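You operate a simulated robot arm through the tools that you are given. There is no shell and no other tool.

Carry out the task below with a simulated two-armed robot. There is one attempt and no reset: what you move stays moved.

JOB
Push the four white packers into the preload rig, each into the seat that reads lowest.
Fine: largest printed size first, lowest on the preload meter at that turn; each goes down to the floor of a free slot and stays; the other packers stay on the shelf.

The check looks at the end state, three seconds after you hand in, the way a careful person would. Anything else that was tipped, shoved, dropped, spilled or broken makes it a failure.

ROBOT AND FRAMES
Two 6-joint arms with fingered hands on one trunk that stands fixed in place. Base frame: the origin is at the foot of the trunk, x ahead of it, y to its left, z up. Lengths are in m, angles in degrees, forces in N, time in s.
The left shoulder is at [0.02, 0.157, 0.829], the right one opposite. With the tool pointing down near the work surface each hand reaches from about 0.1 to 0.82 m from the base axis, measured 20 degrees to its own side. Payload 4.1 kg a hand.
The TCP of each hand is the grasp point between the finger pads, 0.033 m short of the fingertips. In the tool frame z runs along the fingers and y along their closing line. The gripper opens to 0.112 m; its body begins 0.039 m behind the TCP. The gripper is a hand of 4 fingers: y runs from the thumb to the fingers, the wrist lies at [-0.016, -0.118, -0.2] in the tool frame, and closing takes about 1.5 s.
Orientation is that of the tool frame in the base frame, as a unit quaternion [x, y, z, w]. With the fingers straight down and the wrist toward the robot, the tool's x, y and z point along [0, 1, 0], [1, 0, 0] and [0, 0, -1] of the base frame.

CONTROLS
- The arms move only by the tool play_rows. It takes "left_deltas", "right_deltas" or both (then of equal length, played together; a hand with none holds still); each is a list of rows, each an object of numbers (a shift or turn left out is 0, a gripper value left out holds the last): "tx", "ty", "tz": the shift along the base's x, y, z in m; "ax", "ay", "az": the turn, a rotation vector about the base's x, y, z in degrees; "hand": the finger opening in m, from 0 to 0.112. In form: [{"tx": .., "ty": .., "tz": .., "ax": .., "ay": .., "az": .., "hand": ..}, ...]. A call has 1 to 20 rows; each row is the pose to reach, as a shift and turn from the pose commanded when the call began. Each row takes 0.2 s and may step no farther than 0.05 m and 8.6 degrees from the row before; otherwise, or with a gripper value out of range, the whole call is refused. A pose out of reach is approached as far as the arm can. The call stops where the force on the tool passes 40 N (or 10 N more than at its start, if that is more) or the arm is blocked; 0.2 s more then pass. Each finger travels about 0.072 m/s and halts on what it meets, pressing with about 25 N; the grip force reading is that of the motor and also rises with nothing between the fingers. The clock runs only during rows and for 0.2 s after the last one: add rows that repeat a pose to give the fingers time. It gives the time, the measured TCP pose, the force on the tool (base axes), the opening and the grip force at its end, in the units of the frame above (readings bear some noise), with the torque about the TCP (base axes, N m) and any sound that the robot's microphone picked up.
- Cameras (640 x 400 px; columns grow to the right, rows downward): "scene" is now at [0.0585, -0.0003, 1.4631]; the picture's right is [-0.02, -1.00, 0.00], its down [-0.57, 0.01, -0.82] and it looks along [0.82, -0.02, -0.57] (base axes); focal length 310 px, centre (320, 200). "left" rides on the left gripper at [-0.066, -0.089, -0.13] in its tool frame; the picture's right is [-0.79, -0.29, 0.54], its down [0.55, -0.71, 0.44] and it looks along [0.26, 0.64, 0.72] (tool axes); focal length 247 px, centre (320, 200). "right" rides on the right gripper at [0.066, -0.089, -0.13] in its tool frame; the picture's right is [-0.79, 0.29, -0.54], its down [-0.55, -0.71, 0.44] and it looks along [-0.26, 0.64, 0.72] (tool axes); focal length 247 px, centre (320, 200). There is no depth. A picture from a camera that has moved, and an enlarged one, comes with that camera's place and axes in the base frame and with its lens.
- snapshot(camera): a new picture of that camera. No time passes.
- hand_shape(shape, hand): the hand has 4 fingers and takes this shape, open, in about a second: jaw (thumb against the fingers, like two jaws); tri (thumb and two fingers); tip (a fingertip pinch); poke (one finger out to press); point (the index stretched); flat (the hand flat); cup (the hand cupped); fist (a fist). The gripper value then closes the fingers along that shape, each until it touches; the sizes above hold for jaw. It gives what a move gives, with no picture.
- head_to(pan, tilt): turns the head with the scene camera to pan (to the left, within 86 degrees either way) and tilt (down, from -29 to 69), counted from straight ahead of the robot. It gives what a move gives.
- zoom(camera, box): a new picture of the part [left, top, right, bottom] of that camera's present view, enlarged. No time passes.
- finish_job(): hands the job in; it is judged then, once.

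Places have to be worked out from the pictures, the camera data and where the tool is seen. Open the grippers and draw the arms clear of the work before you hand the job in, unless the task says otherwise.

The tools are called after "Request:" by a JSON object that holds its "method" and its "body". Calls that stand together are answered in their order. play_rows: Moves the arms, as the interface text tells. Its arguments: {"type":"object","properties":{"left_deltas":{"type":"array"},"right_deltas":{"type":"array"}},"required":[]} The other tools are called the same way: hand_shape (shape, hand) gives the hand a shape; head_to (pan, tilt) turns the head that bears the scene camera; snapshot (camera) takes a picture; zoom (camera, box) takes an enlarged picture of a part of a camera's view; finish_job () hands the job in.

At the start:

```text
time: 0.0
left_tcp_pos: [0.4075, 0.2202, 1.2499]
left_orientation: [0.697, 0.717, 0.0, 0.0]
left_force: [0.8, -0.8, -0.5]
left_wrist_torque: [-0.01, 0.02, -0.01]
left_width: 0.1114
left_grip_force: 0.0
left_shape: jaw
right_tcp_pos: [0.4789, -0.1378, 1.1889]
right_orientation: [0.696, 0.718, -0.001, 0.0]
right_force: [0.1, -0.5, 0.2]
right_wrist_torque: [0.0, -0.01, -0.02]
right_width: 0.1117
right_grip_force: 0.1
right_shape: jaw
head pan, tilt (commanded): [-1.4, 34.5]
```

scene: 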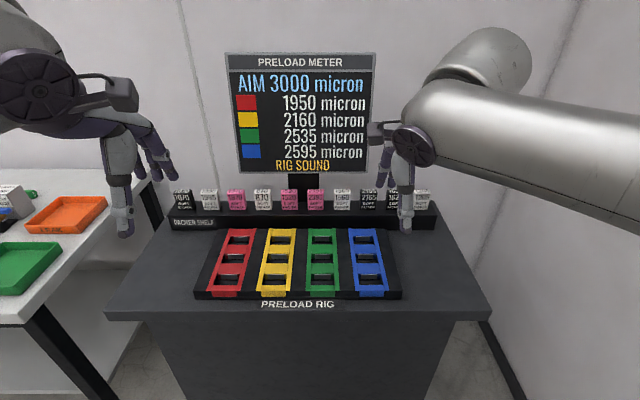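
right: 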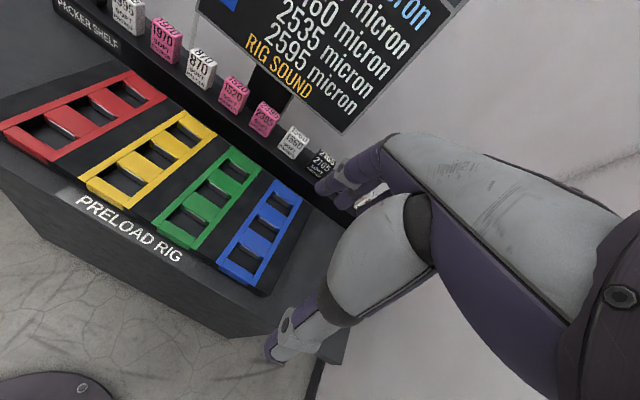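
left: 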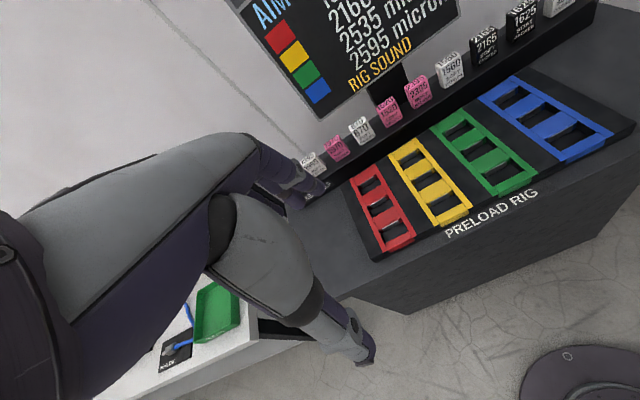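

The meter reads red 1950, yellow 2160, green 2535, blue 2595; ten packers stand on the shelf. I zoom in to read the packers, the rig and the meter.

Request:
{"method": "zoom", "body": {"camera": "scene", "box": [160, 170, 310, 240]}}

Request:
{"method": "zoom", "body": {"camera": "scene", "box": [300, 170, 450, 240]}}

Request:
{"method": "zoom", "body": {"camera": "scene", "box": [180, 215, 420, 315]}}

Request:
{"method": "zoom", "body": {"camera": "scene", "box": [220, 50, 380, 180]}}

```text
4.27 times, centred on (235, 205) of scene
camera zoom: at [0.0585, -0.0003, 1.4631], right [-0.02, -1.0, 0.0], down [-0.57, 0.01, -0.82], along [0.82, -0.02, -0.57], focal length 1321 px, centre (683, 179)
```

zoom: 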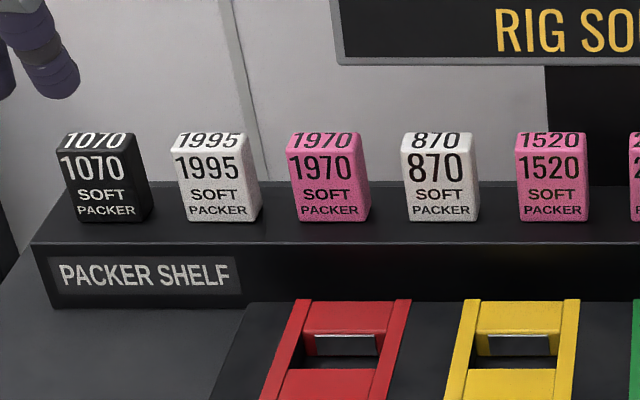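

```text
4.27 times, centred on (375, 205) of scene
camera zoom: at [0.0585, -0.0003, 1.4631], right [-0.02, -1.0, 0.0], down [-0.57, 0.01, -0.82], along [0.82, -0.02, -0.57], focal length 1321 px, centre (85, 179)
```

zoom: 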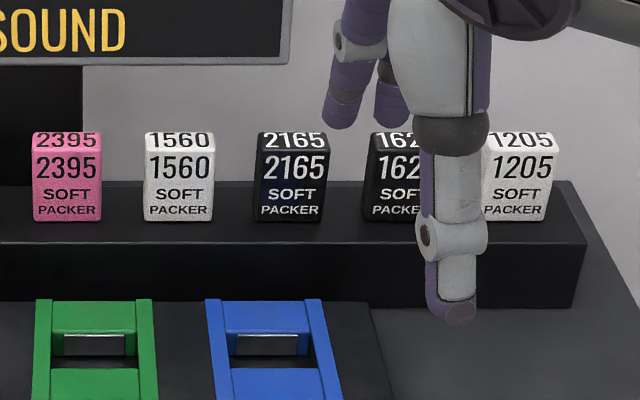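

```text
2.67 times, centred on (300, 265) of scene
camera zoom: at [0.0585, -0.0003, 1.4631], right [-0.02, -1.0, 0.0], down [-0.57, 0.01, -0.82], along [0.82, -0.02, -0.57], focal length 826 px, centre (373, 27)
```

zoom: 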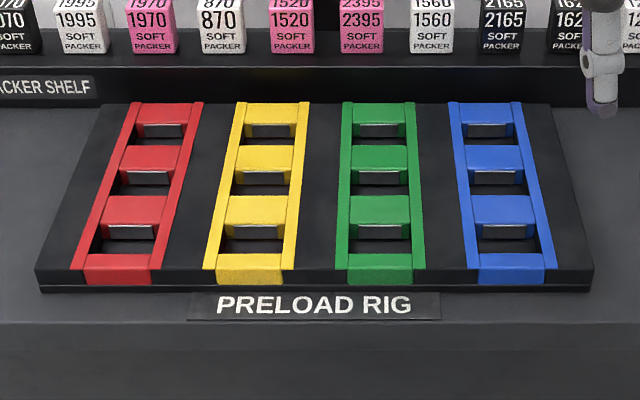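

```text
3.08 times, centred on (300, 115) of scene
camera zoom: at [0.0585, -0.0003, 1.4631], right [-0.02, -1.0, 0.0], down [-0.57, 0.01, -0.82], along [0.82, -0.02, -0.57], focal length 953 px, centre (382, 462)
```

zoom: 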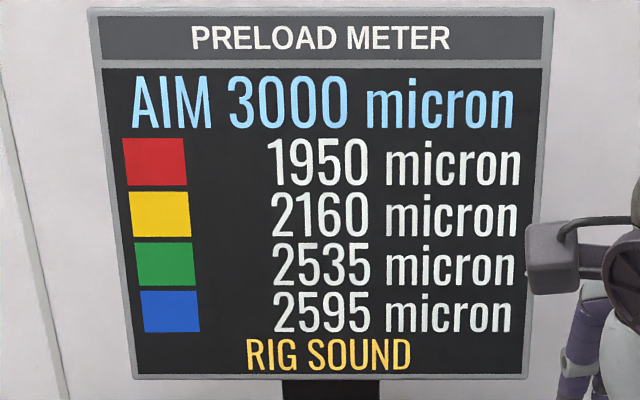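

White packers are 1995, 1560, 1205, 870 (in order of size). I zoom the hand cameras to triangulate the shelf and rig positions.

Request:
{"method": "zoom", "body": {"camera": "right", "box": [100, 0, 360, 190]}}

Request:
{"method": "zoom", "body": {"camera": "right", "box": [0, 60, 320, 300]}}

Request:
{"method": "zoom", "body": {"camera": "left", "box": [280, 0, 600, 200]}}

Request:
{"method": "zoom", "body": {"camera": "left", "box": [320, 60, 640, 280]}}

```text
2.11 times, centred on (230, 95) of right
camera zoom: at [0.3869, -0.0754, 1.3189], right [0.31, -0.78, 0.54], down [-0.69, -0.57, -0.44], along [0.65, -0.24, -0.72], focal length 520 px, centre (510, 421)
```

zoom: 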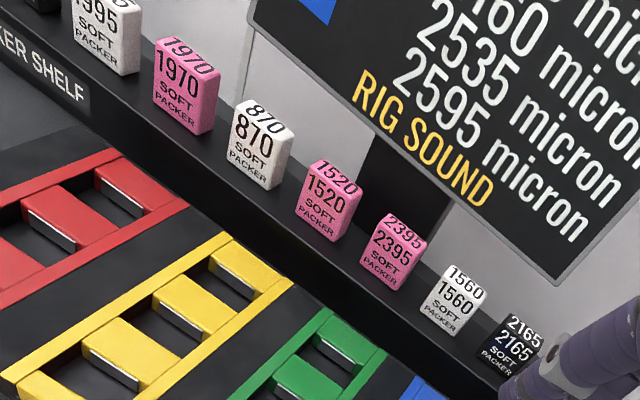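

```text
1.67 times, centred on (160, 180) of right
camera zoom: at [0.3869, -0.0754, 1.3189], right [0.31, -0.78, 0.54], down [-0.69, -0.57, -0.44], along [0.65, -0.24, -0.72], focal length 412 px, centre (587, 233)
```

zoom: 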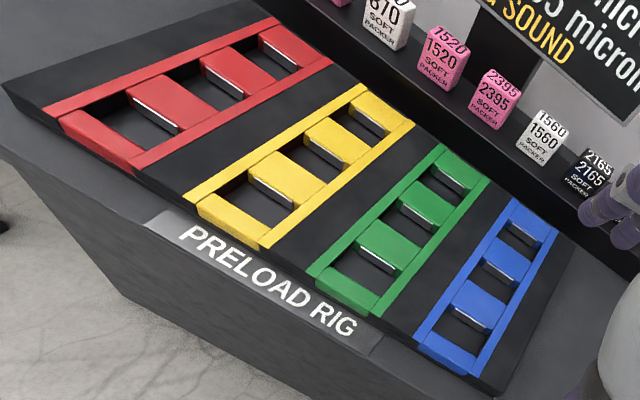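

```text
2.00 times, centred on (440, 100) of left
camera zoom: at [0.3216, 0.1505, 1.3801], right [-0.26, -0.8, -0.54], down [-0.73, 0.53, -0.44], along [0.63, 0.28, -0.72], focal length 494 px, centre (80, 400)
```

zoom: 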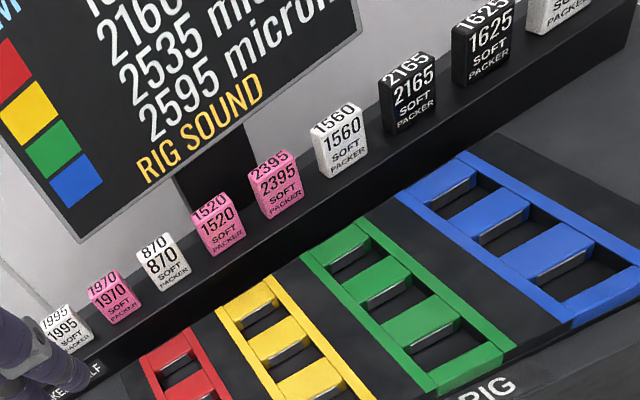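

```text
1.82 times, centred on (480, 170) of left
camera zoom: at [0.3216, 0.1505, 1.3801], right [-0.26, -0.8, -0.54], down [-0.73, 0.53, -0.44], along [0.63, 0.28, -0.72], focal length 449 px, centre (29, 254)
```

zoom: 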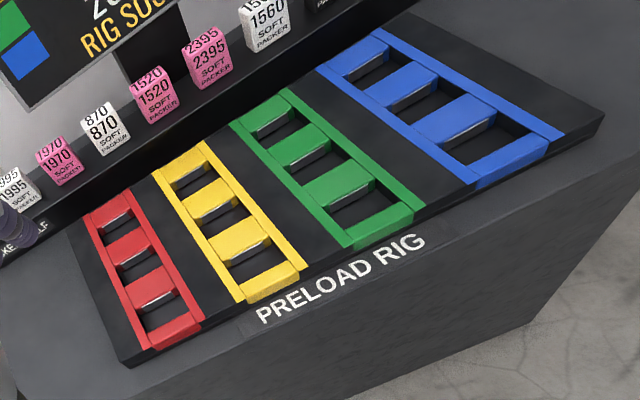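

Triangulation from these far views is coarse (packers near x≈0.8, z≈0.9), so I move the right hand closer over the rig, well above it, and the left hand outward, to get better camera views.

Request:
{"method": "play_rows", "body": {"right_deltas": [{"tx": 0.016, "ty": 0.02, "tz": -0.026}, {"tx": 0.032, "ty": 0.04, "tz": -0.052}, {"tx": 0.048, "ty": 0.06, "tz": -0.078}, {"tx": 0.064, "ty": 0.08, "tz": -0.104}, {"tx": 0.08, "ty": 0.1, "tz": -0.13}, {"tx": 0.08, "ty": 0.1, "tz": -0.13}], "left_deltas": [{"ty": 0.03}, {"ty": 0.06}, {"ty": 0.09}, {"ty": 0.12}, {"ty": 0.14}, {"ty": 0.14}]}}

Request:
{"method": "snapshot", "body": {"camera": "right"}}

Request:
{"method": "snapshot", "body": {"camera": "scene"}}

```text
time: 1.4
left_tcp_pos: [0.4079, 0.3622, 1.2517]
left_orientation: [0.697, 0.717, 0.0, 0.0]
left_force: [-0.9, -1.4, -0.3]
left_wrist_torque: [0.0, 0.01, 0.0]
left_width: 0.1116
left_grip_force: 0.1
left_shape: jaw
right_tcp_pos: [0.5601, -0.0371, 1.0594]
right_orientation: [0.696, 0.718, 0.001, 0.0]
right_force: [0.0, -0.6, -0.1]
right_wrist_torque: [-0.01, 0.01, 0.0]
right_width: 0.1118
right_grip_force: 0.1
right_shape: jaw
head pan, tilt (commanded): [-1.4, 34.5]
```

```text
taken
camera right: at [0.4685, 0.0254, 1.1887], right [0.31, -0.78, 0.54], down [-0.69, -0.57, -0.44], along [0.65, -0.24, -0.72], focal length 247 px, centre (320, 200)
```

right: 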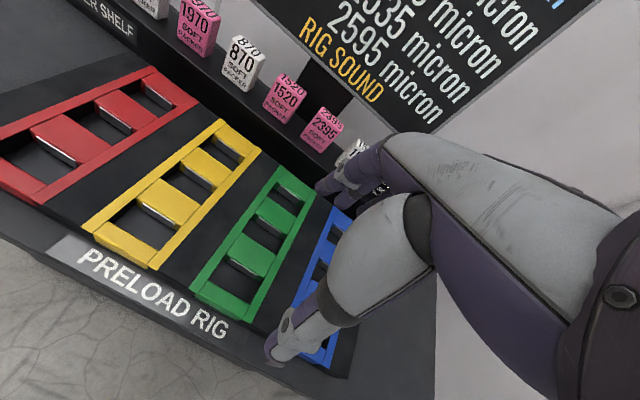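

```text
taken
camera scene: at [0.0584, -0.0004, 1.4631], right [-0.03, -1.0, 0.0], down [-0.57, 0.01, -0.82], along [0.82, -0.02, -0.57], focal length 310 px, centre (320, 200)
```

scene: 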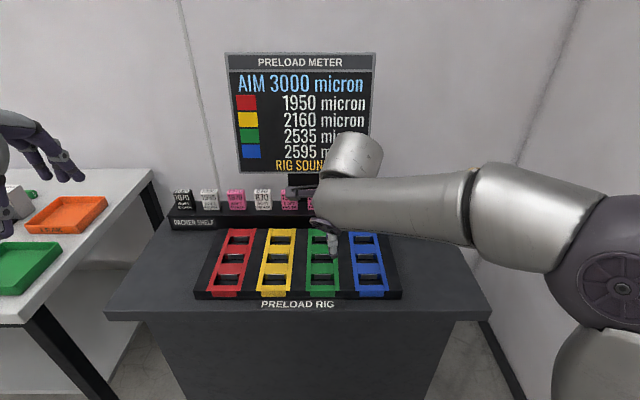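

The view is closer now. I zoom on the yellow/green ladders and packers to get accurate pixels.

Request:
{"method": "zoom", "body": {"camera": "right", "box": [80, 100, 340, 300]}}

Request:
{"method": "zoom", "body": {"camera": "right", "box": [160, 0, 360, 160]}}

Request:
{"method": "zoom", "body": {"camera": "scene", "box": [160, 175, 280, 250]}}

Request:
{"method": "zoom", "body": {"camera": "scene", "box": [190, 220, 310, 300]}}

```text
2.00 times, centred on (210, 200) of right
camera zoom: at [0.4685, 0.0254, 1.1887], right [0.31, -0.78, 0.54], down [-0.69, -0.57, -0.44], along [0.65, -0.24, -0.72], focal length 494 px, centre (540, 200)
```

zoom: 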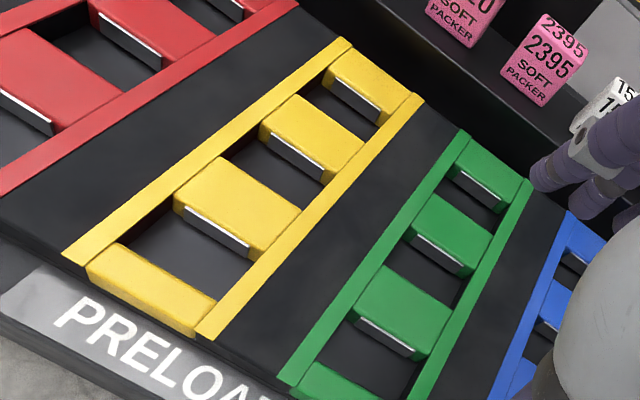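

```text
2.50 times, centred on (260, 80) of right
camera zoom: at [0.4685, 0.0254, 1.1887], right [0.31, -0.78, 0.54], down [-0.69, -0.57, -0.44], along [0.65, -0.24, -0.72], focal length 617 px, centre (470, 500)
```

zoom: 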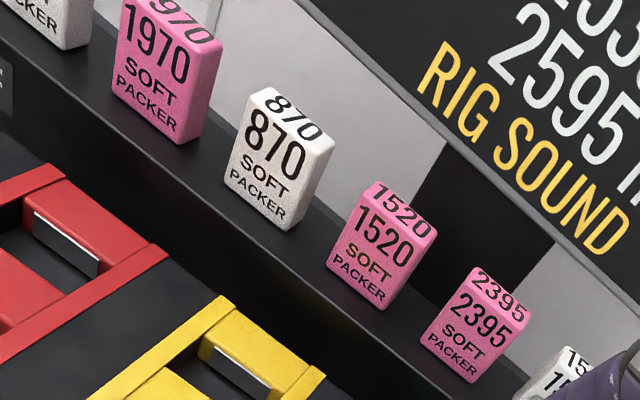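

```text
5.33 times, centred on (220, 212) of scene
camera zoom: at [0.0584, -0.0004, 1.4631], right [-0.03, -1.0, 0.0], down [-0.57, 0.01, -0.82], along [0.82, -0.02, -0.57], focal length 1651 px, centre (853, 133)
```

zoom: 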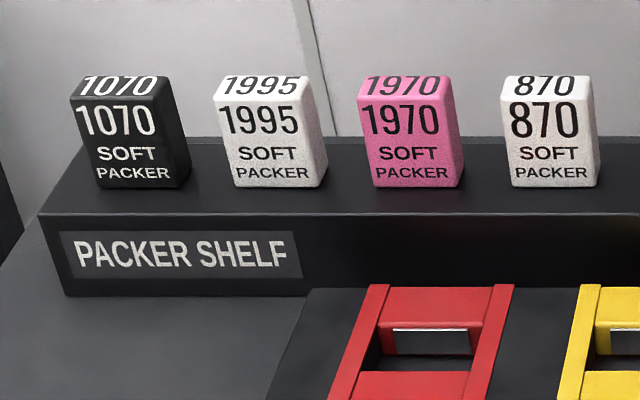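

```text
5.00 times, centred on (250, 260) of scene
camera zoom: at [0.0584, -0.0004, 1.4631], right [-0.03, -1.0, 0.0], down [-0.57, 0.01, -0.82], along [0.82, -0.02, -0.57], focal length 1548 px, centre (670, -100)
```

zoom: 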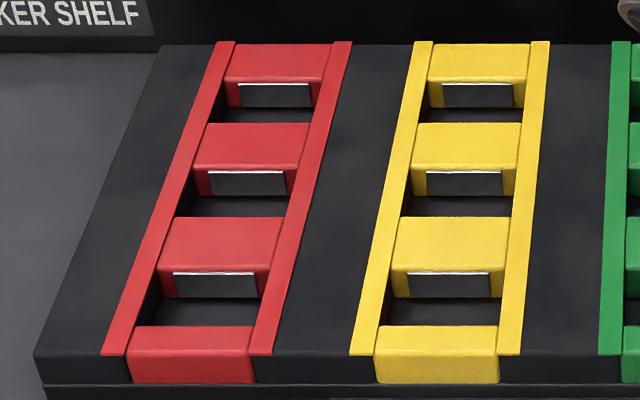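

The rig top looks to be near z≈0.875 (table ≈0.84), the packers near x≈0.83, 46 mm wide with ~35 mm gaps. That is too far for a straight-down tool, so I'll test a sideways pinch with the fingers pitched forward. First I draw the right arm away and yaw the left hand 90°.

Request:
{"method": "play_rows", "body": {"right_deltas": [{"tx": -0.02, "ty": -0.03, "tz": 0.02}, {"tx": -0.04, "ty": -0.06, "tz": 0.04}, {"tx": -0.06, "ty": -0.09, "tz": 0.06}, {"tx": -0.08, "ty": -0.12, "tz": 0.08}, {"tx": -0.1, "ty": -0.15, "tz": 0.1}, {"tx": -0.12, "ty": -0.18, "tz": 0.12}, {"tx": -0.14, "ty": -0.21, "tz": 0.13}, {"tx": -0.16, "ty": -0.24, "tz": 0.13}, {"tx": -0.16, "ty": -0.27, "tz": 0.13}, {"tx": -0.16, "ty": -0.3, "tz": 0.13}, {"tx": -0.16, "ty": -0.3, "tz": 0.13}], "left_deltas": [{"az": 8.5}, {"az": 17}, {"az": 25.5}, {"az": 34}, {"az": 42.5}, {"az": 51}, {"az": 59.5}, {"az": 68}, {"az": 76.5}, {"az": 84}, {"az": 88.4}]}}

Request:
{"method": "snapshot", "body": {"camera": "scene"}}

Request:
{"method": "snapshot", "body": {"camera": "left"}}

```text
time: 3.8
left_tcp_pos: [0.4078, 0.3615, 1.2517]
left_orientation: [-0.003, 1.0, 0.0, 0.0]
left_force: [-0.6, 0.7, 0.0]
left_wrist_torque: [0.02, -0.03, 0.0]
left_width: 0.1116
left_grip_force: 0.1
left_shape: jaw
right_tcp_pos: [0.3987, -0.3391, 1.187]
right_orientation: [0.696, 0.718, 0.0, 0.0]
right_force: [-0.7, -0.2, 0.3]
right_wrist_torque: [0.01, 0.0, 0.02]
right_width: 0.1116
right_grip_force: 0.0
right_shape: jaw
head pan, tilt (commanded): [-1.4, 34.5]
```

```text
taken
camera scene: at [0.0584, -0.0002, 1.4631], right [-0.02, -1.0, 0.0], down [-0.57, 0.01, -0.82], along [0.82, -0.02, -0.57], focal length 310 px, centre (320, 200)
```

scene: 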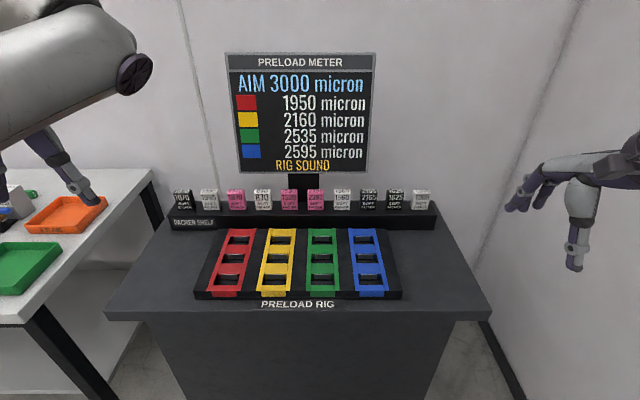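

```text
taken
camera left: at [0.4746, 0.2702, 1.3801], right [0.79, -0.28, -0.54], down [-0.55, -0.71, -0.44], along [-0.26, 0.64, -0.72], focal length 247 px, centre (320, 200)
```

left: 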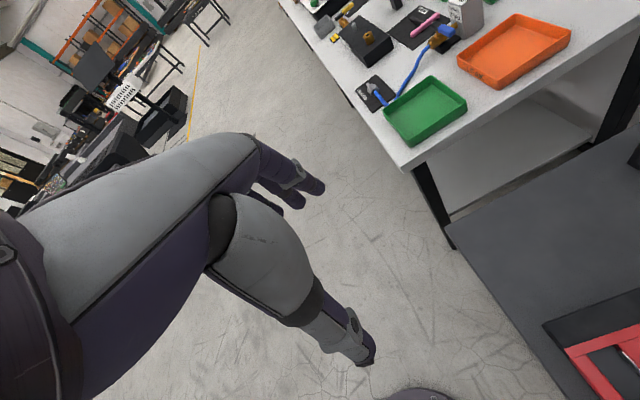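

The scene is clear now. I zoom on the right hand and the shelf, and set the right hand to "tip" with a 0.06 opening to see how slim it is.

Request:
{"method": "zoom", "body": {"camera": "scene", "box": [480, 120, 640, 290]}}

Request:
{"method": "zoom", "body": {"camera": "scene", "box": [165, 180, 305, 240]}}

Request:
{"method": "zoom", "body": {"camera": "scene", "box": [300, 180, 440, 240]}}

Request:
{"method": "play_rows", "body": {"right_deltas": [{"hand": 0.062}, {"hand": 0.062}, {"hand": 0.062}, {"hand": 0.062}, {"hand": 0.062}]}}

Request:
{"method": "zoom", "body": {"camera": "scene", "box": [480, 120, 640, 290]}}

Request:
{"method": "snapshot", "body": {"camera": "right"}}

```text
2.35 times, centred on (560, 205) of scene
camera zoom: at [0.0584, -0.0002, 1.4631], right [-0.02, -1.0, 0.0], down [-0.57, 0.01, -0.82], along [0.82, -0.02, -0.57], focal length 728 px, centre (-245, 188)
```

zoom: 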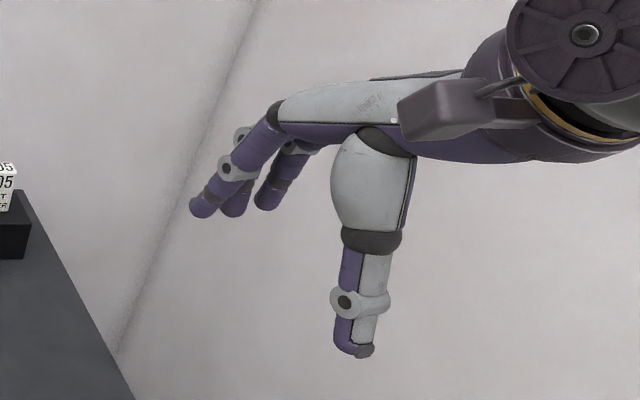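

```text
4.57 times, centred on (235, 210) of scene
camera zoom: at [0.0584, -0.0002, 1.4631], right [-0.02, -1.0, 0.0], down [-0.57, 0.01, -0.82], along [0.82, -0.02, -0.57], focal length 1416 px, centre (709, 154)
```

zoom: 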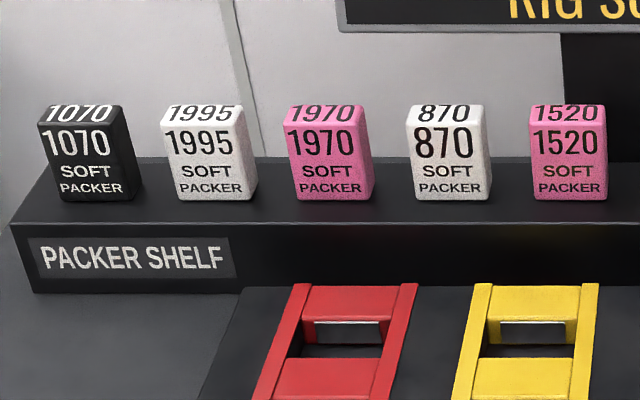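

```text
4.57 times, centred on (370, 210) of scene
camera zoom: at [0.0584, -0.0002, 1.4631], right [-0.02, -1.0, 0.0], down [-0.57, 0.01, -0.82], along [0.82, -0.02, -0.57], focal length 1416 px, centre (91, 154)
```

zoom: 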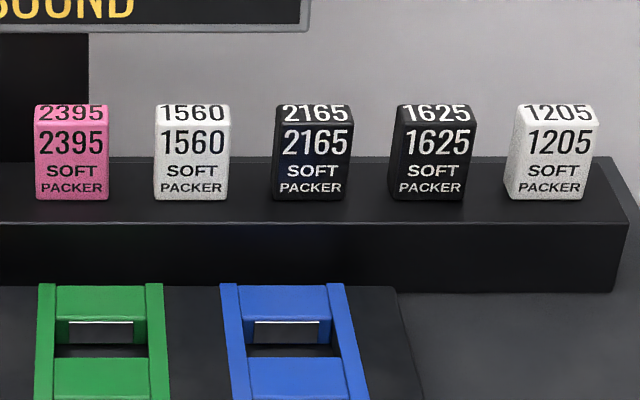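

```text
time: 5.0
left_tcp_pos: [0.4074, 0.3601, 1.2508]
left_orientation: [-0.001, 1.0, 0.0, 0.0]
left_force: [-0.3, -0.1, 0.2]
left_wrist_torque: [-0.02, 0.02, 0.05]
left_width: 0.1118
left_grip_force: 0.0
left_shape: jaw
right_tcp_pos: [0.4005, -0.3382, 1.1874]
right_orientation: [0.696, 0.718, 0.0, 0.0]
right_force: [-0.7, 1.1, 1.0]
right_wrist_torque: [0.02, 0.0, 0.01]
right_width: 0.0624
right_grip_force: 0.0
right_shape: jaw
head pan, tilt (commanded): [-1.4, 34.5]
```

```text
2.35 times, centred on (560, 205) of scene
camera zoom: at [0.0585, -0.0003, 1.4631], right [-0.02, -1.0, 0.0], down [-0.57, 0.01, -0.82], along [0.82, -0.02, -0.57], focal length 728 px, centre (-245, 188)
```

zoom: 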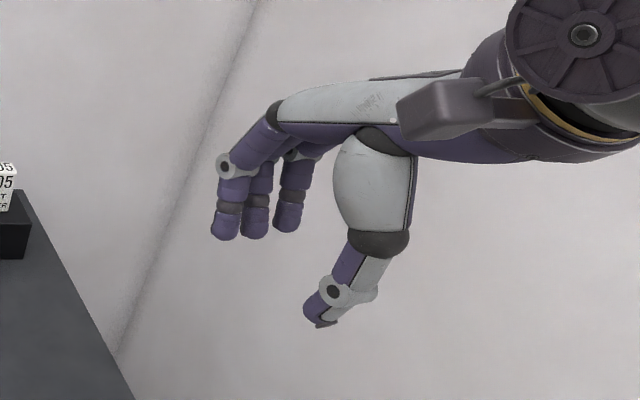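

```text
taken
camera right: at [0.3083, -0.2759, 1.318], right [0.31, -0.78, 0.54], down [-0.69, -0.57, -0.44], along [0.65, -0.24, -0.72], focal length 247 px, centre (320, 200)
```

right: 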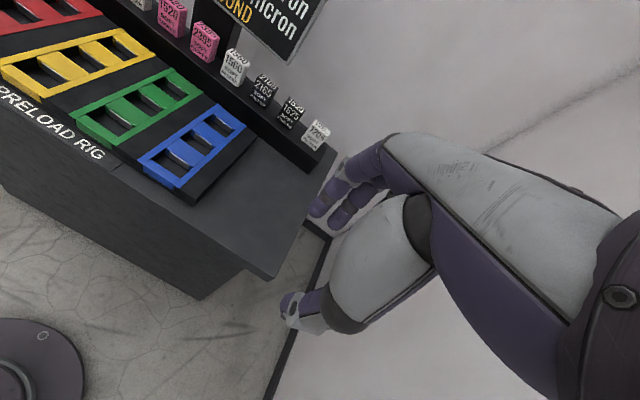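

Packers are evenly spaced ~0.08 m on a line yawed about −1.4°, front faces at x≈0.83, tops z≈0.96, bottoms z≈0.90. I look at the "tip" shape on the left hand from its own camera and from the scene camera.

Request:
{"method": "hand_shape", "body": {"hand": "left", "shape": "tip"}}

Request:
{"method": "snapshot", "body": {"camera": "left"}}

Request:
{"method": "head_to", "body": {"pan": 30, "tilt": 25}}

Request:
{"method": "snapshot", "body": {"camera": "scene"}}

```text
time: 5.9
left_tcp_pos: [0.4088, 0.3592, 1.2513]
left_orientation: [0.0, 1.0, 0.0, 0.0]
left_force: [1.0, 0.8, -0.1]
left_wrist_torque: [0.03, 0.01, -0.04]
left_width: 0.1117
left_grip_force: 0.1
left_shape: tip
right_tcp_pos: [0.3994, -0.3378, 1.1866]
right_orientation: [0.695, 0.719, -0.001, 0.001]
right_force: [-0.1, 0.3, 0.1]
right_wrist_torque: [0.06, -0.02, 0.01]
right_width: 0.0627
right_grip_force: 0.1
right_shape: jaw
head pan, tilt (commanded): [-1.4, 34.5]
```

```text
taken
camera left: at [0.4745, 0.2699, 1.3802], right [0.79, -0.28, -0.54], down [-0.55, -0.71, -0.44], along [-0.26, 0.64, -0.72], focal length 247 px, centre (320, 200)
```

left: 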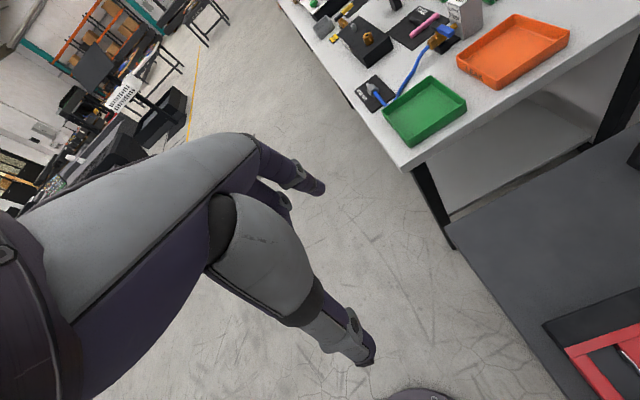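

```text
time: 6.9
left_tcp_pos: [0.4077, 0.3598, 1.2506]
left_orientation: [-0.001, 1.0, 0.0, 0.0]
left_force: [-0.4, 0.0, 0.8]
left_wrist_torque: [0.03, 0.01, -0.01]
left_width: 0.1118
left_grip_force: 0.2
left_shape: tip
right_tcp_pos: [0.4003, -0.3382, 1.1882]
right_orientation: [0.696, 0.718, -0.001, 0.0]
right_force: [0.7, -0.8, 0.5]
right_wrist_torque: [0.01, -0.01, 0.02]
right_width: 0.0625
right_grip_force: 0.1
right_shape: jaw
head pan, tilt (commanded): [30.0, 25.0]
```

```text
taken
camera scene: at [0.05, 0.0479, 1.4779], right [0.5, -0.87, 0.0], down [-0.37, -0.21, -0.91], along [0.79, 0.45, -0.42], focal length 310 px, centre (320, 200)
```

scene: 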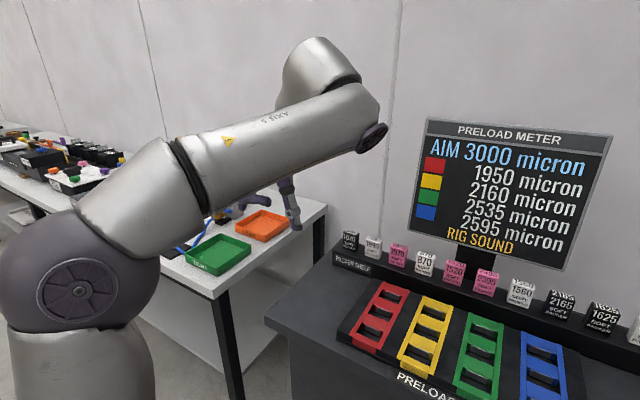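

The left arm hides its hand, so I turn the head back right and try the "tip" shape on the right hand, which is visible from its side.

Request:
{"method": "head_to", "body": {"pan": -35, "tilt": 30}}

Request:
{"method": "hand_shape", "body": {"hand": "right", "shape": "tip"}}

Request:
{"method": "snapshot", "body": {"camera": "scene"}}

Request:
{"method": "play_rows", "body": {"right_deltas": [{"hand": 0.062}, {"hand": 0.062}, {"hand": 0.062}, {"hand": 0.062}, {"hand": 0.062}]}}

Request:
{"method": "snapshot", "body": {"camera": "scene"}}

Request:
{"method": "snapshot", "body": {"camera": "right"}}

```text
time: 8.2
left_tcp_pos: [0.4079, 0.3599, 1.252]
left_orientation: [-0.001, 1.0, 0.0, 0.0]
left_force: [0.0, 0.1, -0.5]
left_wrist_torque: [0.02, 0.01, -0.03]
left_width: 0.1116
left_grip_force: 0.0
left_shape: tip
right_tcp_pos: [0.4011, -0.338, 1.1882]
right_orientation: [0.696, 0.718, 0.0, 0.0]
right_force: [1.2, -0.1, 1.2]
right_wrist_torque: [-0.02, 0.0, 0.02]
right_width: 0.0626
right_grip_force: 0.1
right_shape: jaw
head pan, tilt (commanded): [-35.0, 30.0]
```

```text
time: 9.1
left_tcp_pos: [0.4075, 0.3603, 1.251]
left_orientation: [0.0, 1.0, 0.0, 0.0]
left_force: [-1.1, -0.3, 0.5]
left_wrist_torque: [-0.03, -0.02, -0.02]
left_width: 0.1117
left_grip_force: 0.0
left_shape: tip
right_tcp_pos: [0.3983, -0.3382, 1.1877]
right_orientation: [0.695, 0.719, 0.0, 0.001]
right_force: [-0.4, -0.2, -0.1]
right_wrist_torque: [0.0, -0.01, -0.01]
right_width: 0.1119
right_grip_force: 0.0
right_shape: tip
head pan, tilt (commanded): [-35.0, 30.0]
```

```text
taken
camera scene: at [0.0443, -0.05, 1.47], right [-0.57, -0.82, 0.0], down [-0.41, 0.29, -0.87], along [0.71, -0.5, -0.5], focal length 310 px, centre (320, 200)
```

scene: 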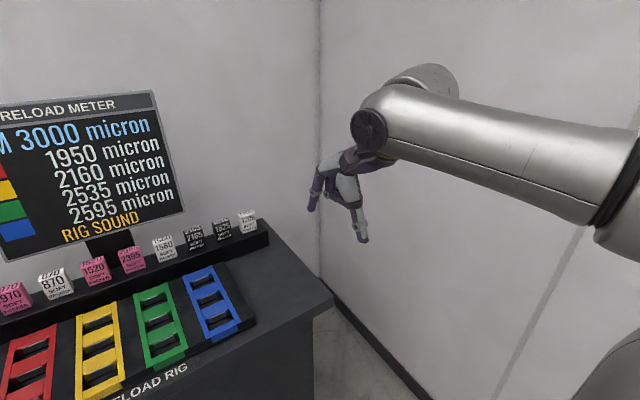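

```text
time: 10.3
left_tcp_pos: [0.4088, 0.3595, 1.25]
left_orientation: [0.0, 1.0, 0.001, 0.0]
left_force: [-0.2, -0.6, 0.3]
left_wrist_torque: [-0.01, 0.01, 0.03]
left_width: 0.1115
left_grip_force: 0.1
left_shape: tip
right_tcp_pos: [0.4002, -0.3376, 1.1879]
right_orientation: [0.696, 0.718, -0.001, 0.0]
right_force: [-0.4, 0.6, 0.1]
right_wrist_torque: [-0.03, -0.02, 0.02]
right_width: 0.0625
right_grip_force: 0.0
right_shape: tip
head pan, tilt (commanded): [-35.0, 30.0]
```

```text
taken
camera scene: at [0.0443, -0.05, 1.47], right [-0.57, -0.82, 0.0], down [-0.41, 0.29, -0.87], along [0.71, -0.5, -0.5], focal length 310 px, centre (320, 200)
```

scene: 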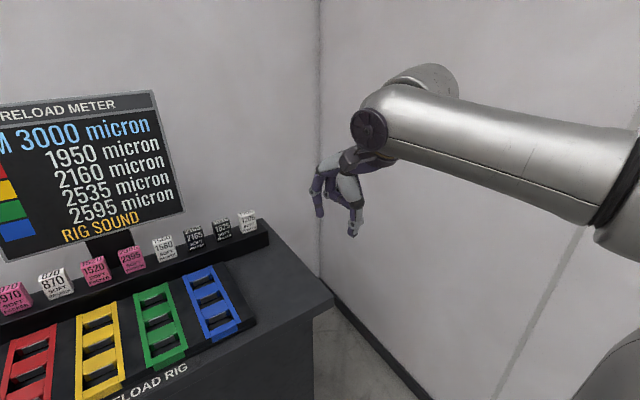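

```text
taken
camera right: at [0.3083, -0.2759, 1.3181], right [0.31, -0.78, 0.54], down [-0.69, -0.57, -0.44], along [0.65, -0.24, -0.72], focal length 247 px, centre (320, 200)
```

right: 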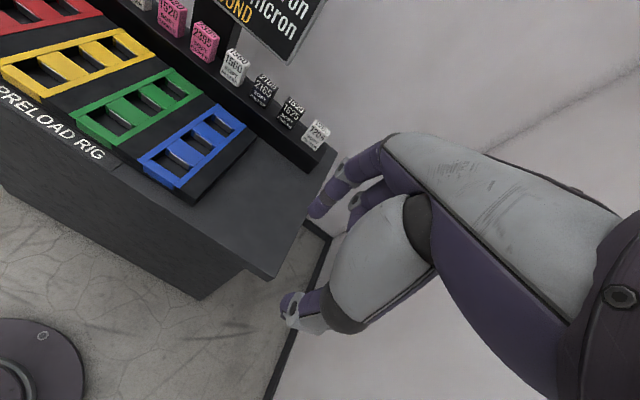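

I zoom in on the right hand in the tip shape.

Request:
{"method": "zoom", "body": {"camera": "scene", "box": [280, 130, 400, 250]}}

Request:
{"method": "zoom", "body": {"camera": "right", "box": [240, 100, 440, 350]}}

```text
3.33 times, centred on (340, 190) of scene
camera zoom: at [0.0443, -0.05, 1.47], right [-0.57, -0.82, 0.0], down [-0.41, 0.29, -0.87], along [0.71, -0.5, -0.5], focal length 1032 px, centre (253, 233)
```

zoom: 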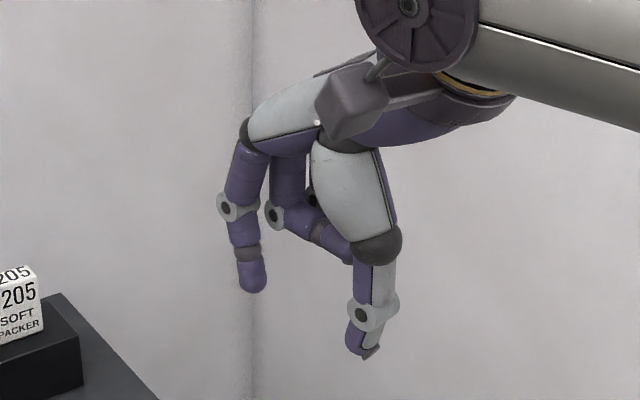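

```text
1.60 times, centred on (340, 225) of right
camera zoom: at [0.3083, -0.2759, 1.3181], right [0.31, -0.78, 0.54], down [-0.69, -0.57, -0.44], along [0.65, -0.24, -0.72], focal length 395 px, centre (288, 160)
```

zoom: 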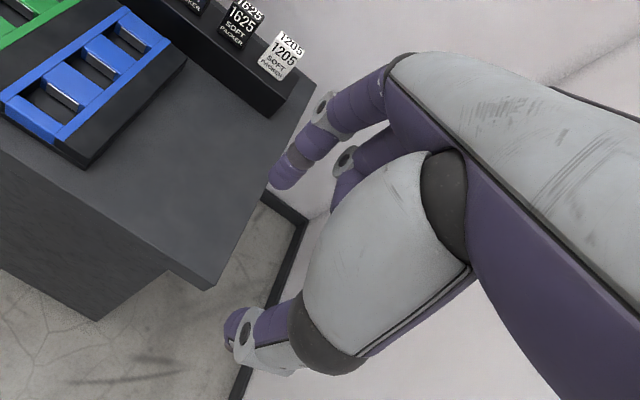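

Tip shape folds the middle and ring fingers away and pinches with index and thumb – slim enough for the gaps. I pitch the left hand so the fingers point forward-down (60°), keeping it high and away from the rig, and turn the head back.

Request:
{"method": "head_to", "body": {"pan": -1.4, "tilt": 34.5}}

Request:
{"method": "play_rows", "body": {"left_deltas": [{"ay": -7.5}, {"ay": -15}, {"ay": -22.5}, {"ay": -30}, {"ay": -37.5, "tx": 0.03}, {"ay": -45, "tx": 0.06}, {"ay": -52.5, "tx": 0.09}, {"ay": -60, "tx": 0.12}, {"ay": -60, "tx": 0.14}, {"ay": -60, "tx": 0.14}]}}

Request:
{"method": "snapshot", "body": {"camera": "scene"}}

Request:
{"method": "snapshot", "body": {"camera": "left"}}

```text
time: 11.3
left_tcp_pos: [0.4082, 0.3598, 1.2515]
left_orientation: [-0.001, 1.0, 0.001, -0.001]
left_force: [0.7, 0.2, 0.4]
left_wrist_torque: [0.0, -0.01, 0.0]
left_width: 0.1118
left_grip_force: 0.0
left_shape: tip
right_tcp_pos: [0.3998, -0.3393, 1.1872]
right_orientation: [0.696, 0.718, 0.001, 0.0]
right_force: [0.4, -0.2, 0.5]
right_wrist_torque: [0.01, 0.01, -0.04]
right_width: 0.0627
right_grip_force: 0.0
right_shape: tip
head pan, tilt (commanded): [-1.4, 34.5]
```

```text
time: 13.5
left_tcp_pos: [0.5496, 0.3618, 1.2492]
left_orientation: [0.0, 0.866, 0.0, 0.5]
left_force: [-0.1, 0.6, -0.5]
left_wrist_torque: [0.04, 0.0, -0.02]
left_width: 0.112
left_grip_force: 0.0
left_shape: tip
right_tcp_pos: [0.3999, -0.3383, 1.1876]
right_orientation: [0.696, 0.718, 0.001, 0.0]
right_force: [0.4, 0.1, 0.0]
right_wrist_torque: [-0.02, 0.0, 0.01]
right_width: 0.0629
right_grip_force: 0.2
right_shape: tip
head pan, tilt (commanded): [-1.4, 34.5]
```

```text
taken
camera scene: at [0.0584, -0.0003, 1.463], right [-0.02, -1.0, 0.0], down [-0.57, 0.01, -0.82], along [0.82, -0.02, -0.57], focal length 310 px, centre (320, 200)
```

scene: 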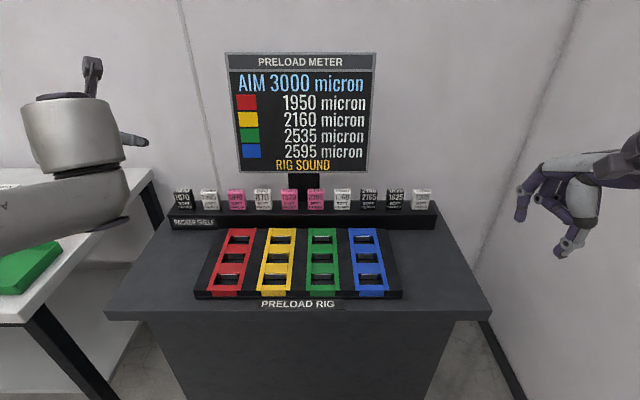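

```text
taken
camera left: at [0.4697, 0.2705, 1.3718], right [0.86, -0.28, 0.42], down [0.1, -0.71, -0.69], along [0.5, 0.64, -0.58], focal length 247 px, centre (320, 200)
```

left: 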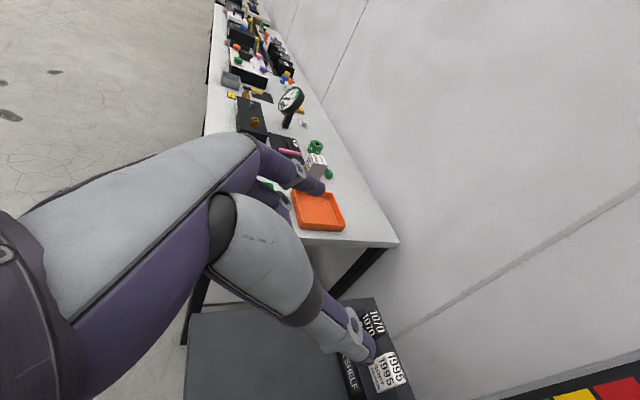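

Left hand is now pitched 60° with fingers pointing forward-down. I move it to a standoff in front of and above packer 1995 (TCP ≈[0.70, 0.314, 1.05]), narrowing the opening to 0.066.

Request:
{"method": "play_rows", "body": {"left_deltas": [{"tx": 0.025, "ty": -0.008, "tz": -0.033, "hand": 0.066}, {"tx": 0.05, "ty": -0.016, "tz": -0.066, "hand": 0.066}, {"tx": 0.075, "ty": -0.024, "tz": -0.1, "hand": 0.066}, {"tx": 0.1, "ty": -0.032, "tz": -0.133, "hand": 0.066}, {"tx": 0.125, "ty": -0.04, "tz": -0.166, "hand": 0.066, "az": -0.7}, {"tx": 0.15, "ty": -0.048, "tz": -0.2, "hand": 0.066, "az": -1.4}, {"tx": 0.15, "ty": -0.048, "tz": -0.2, "hand": 0.066, "az": -1.4}]}}

Request:
{"method": "snapshot", "body": {"camera": "scene"}}

Request:
{"method": "snapshot", "body": {"camera": "left"}}

```text
time: 15.1
left_tcp_pos: [0.76, 0.3233, 1.1241]
left_orientation: [0.009, 0.867, -0.007, 0.497]
left_force: [-0.6, 0.4, 0.8]
left_wrist_torque: [0.02, 0.04, 0.01]
left_width: 0.0665
left_grip_force: 0.1
left_shape: tip
left hand out of reach, approached as far as the arm can: row 1, 2, 3, 4, 5, 6, 7
right_tcp_pos: [0.3988, -0.339, 1.188]
right_orientation: [0.696, 0.718, 0.0, 0.0]
right_force: [-0.3, -0.4, -0.2]
right_wrist_torque: [-0.03, 0.0, 0.01]
right_width: 0.0625
right_grip_force: 0.1
right_shape: tip
head pan, tilt (commanded): [-1.4, 34.5]
```

```text
taken
camera scene: at [0.0584, -0.0002, 1.463], right [-0.02, -1.0, 0.0], down [-0.57, 0.01, -0.82], along [0.82, -0.02, -0.57], focal length 310 px, centre (320, 200)
```

scene: 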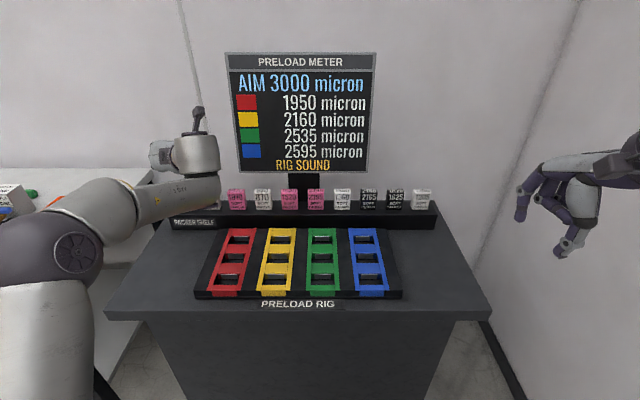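

```text
taken
camera left: at [0.6805, 0.2336, 1.2462], right [0.86, -0.31, 0.41], down [0.08, -0.71, -0.7], along [0.51, 0.63, -0.59], focal length 247 px, centre (320, 200)
```

left: 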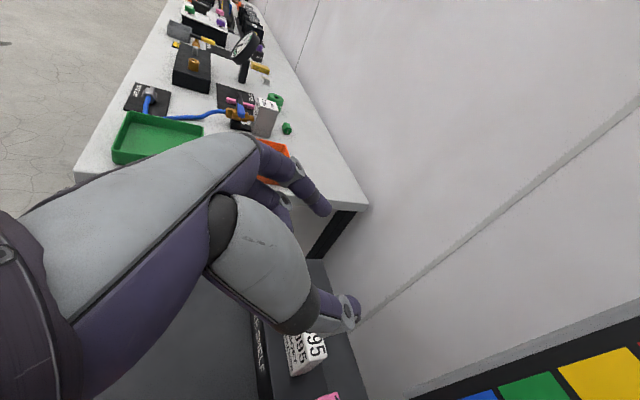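

The arm could not take that pose (it ended at [0.76, 0.323, 1.124], probably a joint limit). I test whether a smaller pitch (45°) is reachable from here, staying high above everything.

Request:
{"method": "play_rows", "body": {"left_deltas": [{"ay": 7.5, "tz": 0.04}, {"ay": 15, "tz": 0.08}, {"ay": 15, "tz": 0.08}, {"ay": 15, "tz": 0.08}]}}

Request:
{"method": "snapshot", "body": {"camera": "scene"}}

```text
time: 16.1
left_tcp_pos: [0.7509, 0.3214, 1.195]
left_orientation: [0.009, 0.924, -0.008, 0.382]
left_force: [0.3, -0.1, 0.7]
left_wrist_torque: [0.03, 0.03, 0.03]
left_width: 0.0664
left_grip_force: 0.0
left_shape: tip
left hand out of reach, approached as far as the arm can: row 2, 3, 4
right_tcp_pos: [0.3996, -0.3384, 1.1882]
right_orientation: [0.695, 0.719, -0.001, 0.0]
right_force: [-0.1, 0.2, -0.5]
right_wrist_torque: [0.02, 0.01, 0.04]
right_width: 0.0625
right_grip_force: 0.0
right_shape: tip
head pan, tilt (commanded): [-1.4, 34.5]
```

```text
taken
camera scene: at [0.0587, -0.0004, 1.463], right [-0.02, -1.0, 0.0], down [-0.57, 0.01, -0.82], along [0.82, -0.02, -0.57], focal length 310 px, centre (320, 200)
```

scene: 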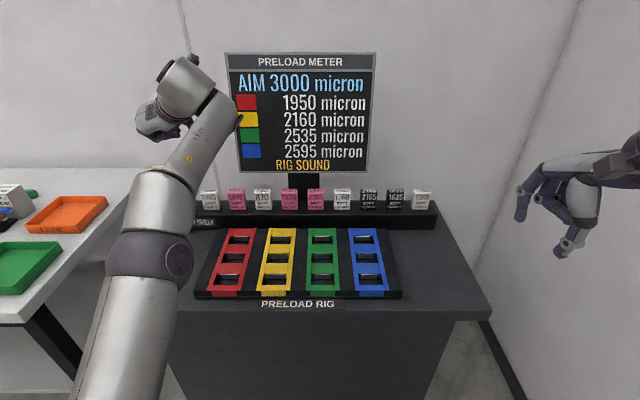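

The pitched sideways pose is poorly reachable, so I go back to the palm-forward orientation (unpitch, then unyaw) at a safe height and will test the reach of a front/back grip with a mild forward tilt.

Request:
{"method": "play_rows", "body": {"left_deltas": [{"ay": 8, "tx": -0.03, "tz": 0.02}, {"ay": 16, "tx": -0.06, "tz": 0.04}, {"ay": 24, "tx": -0.1, "tz": 0.06}, {"ay": 32, "tx": -0.14, "tz": 0.06}, {"ay": 39, "tx": -0.18, "tz": 0.06}, {"ay": 45, "tx": -0.22, "tz": 0.06}, {"ay": 45, "tx": -0.22, "tz": 0.06}]}}

Request:
{"method": "play_rows", "body": {"left_deltas": [{"az": -8.5}, {"az": -17}, {"az": -25.5}, {"az": -34}, {"az": -42.5}, {"az": -51}, {"az": -59.5}, {"az": -68}, {"az": -76.5}, {"az": -84}, {"az": -88.6}, {"az": -88.6}]}}

```text
time: 17.7
left_tcp_pos: [0.519, 0.3244, 1.2355]
left_orientation: [0.006, 1.0, -0.01, 0.0]
left_force: [0.4, 0.1, 0.0]
left_wrist_torque: [0.0, 0.0, 0.0]
left_width: 0.0663
left_grip_force: 0.1
left_shape: tip
left hand out of reach, approached as far as the arm can: row 1, 2, 3, 4, 5, 6, 7
right_tcp_pos: [0.4, -0.3389, 1.1869]
right_orientation: [0.696, 0.718, 0.0, 0.0]
right_force: [0.3, 0.2, -1.0]
right_wrist_torque: [0.01, 0.01, 0.01]
right_width: 0.0625
right_grip_force: 0.1
right_shape: tip
head pan, tilt (commanded): [-1.4, 34.5]
```

```text
time: 20.3
left_tcp_pos: [0.5175, 0.3241, 1.2353]
left_orientation: [0.703, 0.712, -0.008, -0.007]
left_force: [-0.1, -0.4, -0.1]
left_wrist_torque: [0.02, -0.01, 0.0]
left_width: 0.0663
left_grip_force: 0.1
left_shape: tip
right_tcp_pos: [0.3999, -0.3379, 1.1879]
right_orientation: [0.696, 0.718, 0.0, 0.0]
right_force: [1.1, -0.2, -0.6]
right_wrist_torque: [-0.01, 0.02, 0.0]
right_width: 0.0624
right_grip_force: 0.0
right_shape: tip
head pan, tilt (commanded): [-1.4, 34.5]
```

Now I tilt forward 20°, align yaw with the table, and probe the reach toward [0.82, 0.314, 1.08], well above the packers.

Request:
{"method": "play_rows", "body": {"left_deltas": [{"ay": -7, "az": -1}, {"ay": -14, "az": -2}, {"ay": -21.2, "az": -2.2}, {"ay": -21.2, "az": -2.2, "tx": 0.04, "tz": -0.02}, {"ay": -21.2, "az": -2.2, "tx": 0.08, "tz": -0.04}, {"ay": -21.2, "az": -2.2, "tx": 0.12, "tz": -0.06}, {"ay": -21.2, "az": -2.2, "tx": 0.16, "tz": -0.08}, {"ay": -21.2, "az": -2.2, "tx": 0.2, "tz": -0.1}, {"ay": -21.2, "az": -2.2, "tx": 0.24, "tz": -0.12}, {"ay": -21.2, "az": -2.2, "tx": 0.27, "tz": -0.14}, {"ay": -21.2, "az": -2.2, "tx": 0.3, "tz": -0.155}, {"ay": -21.2, "az": -2.2, "tx": 0.3, "tz": -0.155}]}}

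Request:
{"method": "snapshot", "body": {"camera": "scene"}}

Request:
{"method": "snapshot", "body": {"camera": "left"}}

```text
time: 22.9
left_tcp_pos: [0.8005, 0.3215, 1.0779]
left_orientation: [0.705, 0.688, 0.121, 0.123]
left_force: [0.6, 0.1, 0.1]
left_wrist_torque: [0.0, -0.01, 0.03]
left_width: 0.0661
left_grip_force: 0.0
left_shape: tip
left hand out of reach, approached as far as the arm can: row 11, 12
right_tcp_pos: [0.4001, -0.338, 1.1881]
right_orientation: [0.696, 0.718, 0.0, 0.001]
right_force: [1.0, -0.7, 0.1]
right_wrist_torque: [0.01, 0.0, 0.02]
right_width: 0.0623
right_grip_force: 0.0
right_shape: tip
head pan, tilt (commanded): [-1.4, 34.5]
```

```text
taken
camera scene: at [0.0587, -0.0003, 1.463], right [-0.02, -1.0, 0.0], down [-0.57, 0.01, -0.82], along [0.82, -0.02, -0.57], focal length 310 px, centre (320, 200)
```

scene: 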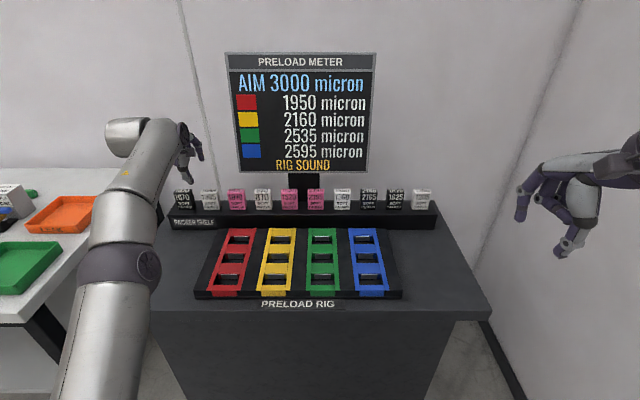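

```text
taken
camera left: at [0.6714, 0.2573, 1.168], right [-0.1, -0.79, -0.61], down [-0.51, 0.57, -0.65], along [0.86, 0.24, -0.46], focal length 247 px, centre (320, 200)
```

left: 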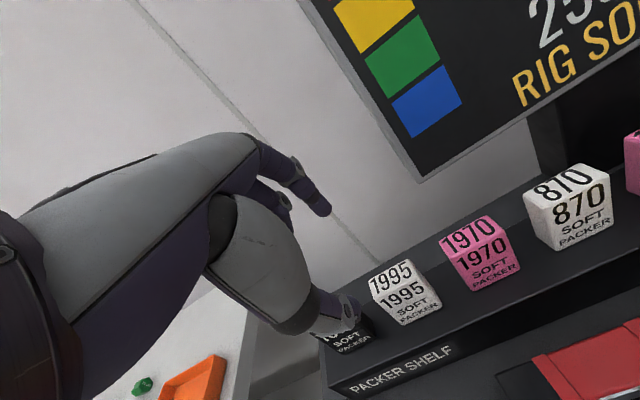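

At 20° tilt the left hand reaches the shelf, and its camera sees the packers well. The meter's bottom edge is near x≈0.884, z≈1.007, just behind packers 870/1560, so I need the exact finger geometry. I yaw the right hand 55° to view it side-on in tip shape nearly closed.

Request:
{"method": "play_rows", "body": {"right_deltas": [{"az": 8, "hand": 0.03}, {"az": 16, "hand": 0.03}, {"az": 24, "hand": 0.03}, {"az": 32, "hand": 0.03}, {"az": 40, "hand": 0.03}, {"az": 48, "hand": 0.03}, {"az": 55, "hand": 0.03}, {"az": 55, "hand": 0.03}, {"az": 55, "hand": 0.03}]}}

Request:
{"method": "head_to", "body": {"pan": -35, "tilt": 30}}

Request:
{"method": "zoom", "body": {"camera": "scene", "box": [260, 110, 420, 250]}}

```text
time: 24.9
left_tcp_pos: [0.8011, 0.3212, 1.0772]
left_orientation: [0.705, 0.688, 0.122, 0.124]
left_force: [-0.2, 0.9, -0.2]
left_wrist_torque: [-0.02, -0.01, 0.03]
left_width: 0.0662
left_grip_force: 0.1
left_shape: tip
right_tcp_pos: [0.399, -0.3378, 1.1875]
right_orientation: [0.285, 0.958, 0.0, 0.0]
right_force: [0.1, 0.2, 0.4]
right_wrist_torque: [0.01, 0.0, 0.04]
right_width: 0.0302
right_grip_force: 0.1
right_shape: tip
head pan, tilt (commanded): [-1.4, 34.5]
```

```text
time: 25.9
left_tcp_pos: [0.8001, 0.3216, 1.0775]
left_orientation: [0.704, 0.688, 0.122, 0.124]
left_force: [-0.5, 0.1, 0.4]
left_wrist_torque: [0.02, 0.02, 0.0]
left_width: 0.0662
left_grip_force: 0.0
left_shape: tip
right_tcp_pos: [0.3985, -0.3384, 1.1883]
right_orientation: [0.285, 0.958, 0.0, 0.0]
right_force: [-0.1, 0.0, 0.7]
right_wrist_torque: [-0.01, 0.0, 0.02]
right_width: 0.0304
right_grip_force: 0.0
right_shape: tip
head pan, tilt (commanded): [-35.0, 30.0]
```

```text
2.86 times, centred on (340, 180) of scene
camera zoom: at [0.0443, -0.0499, 1.47], right [-0.57, -0.82, 0.0], down [-0.41, 0.29, -0.87], along [0.71, -0.5, -0.5], focal length 885 px, centre (263, 257)
```

zoom: 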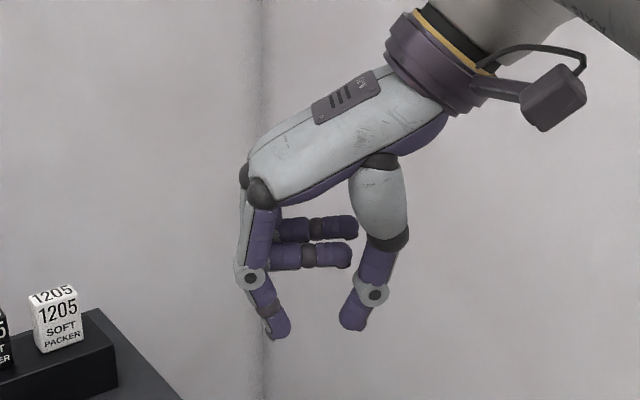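

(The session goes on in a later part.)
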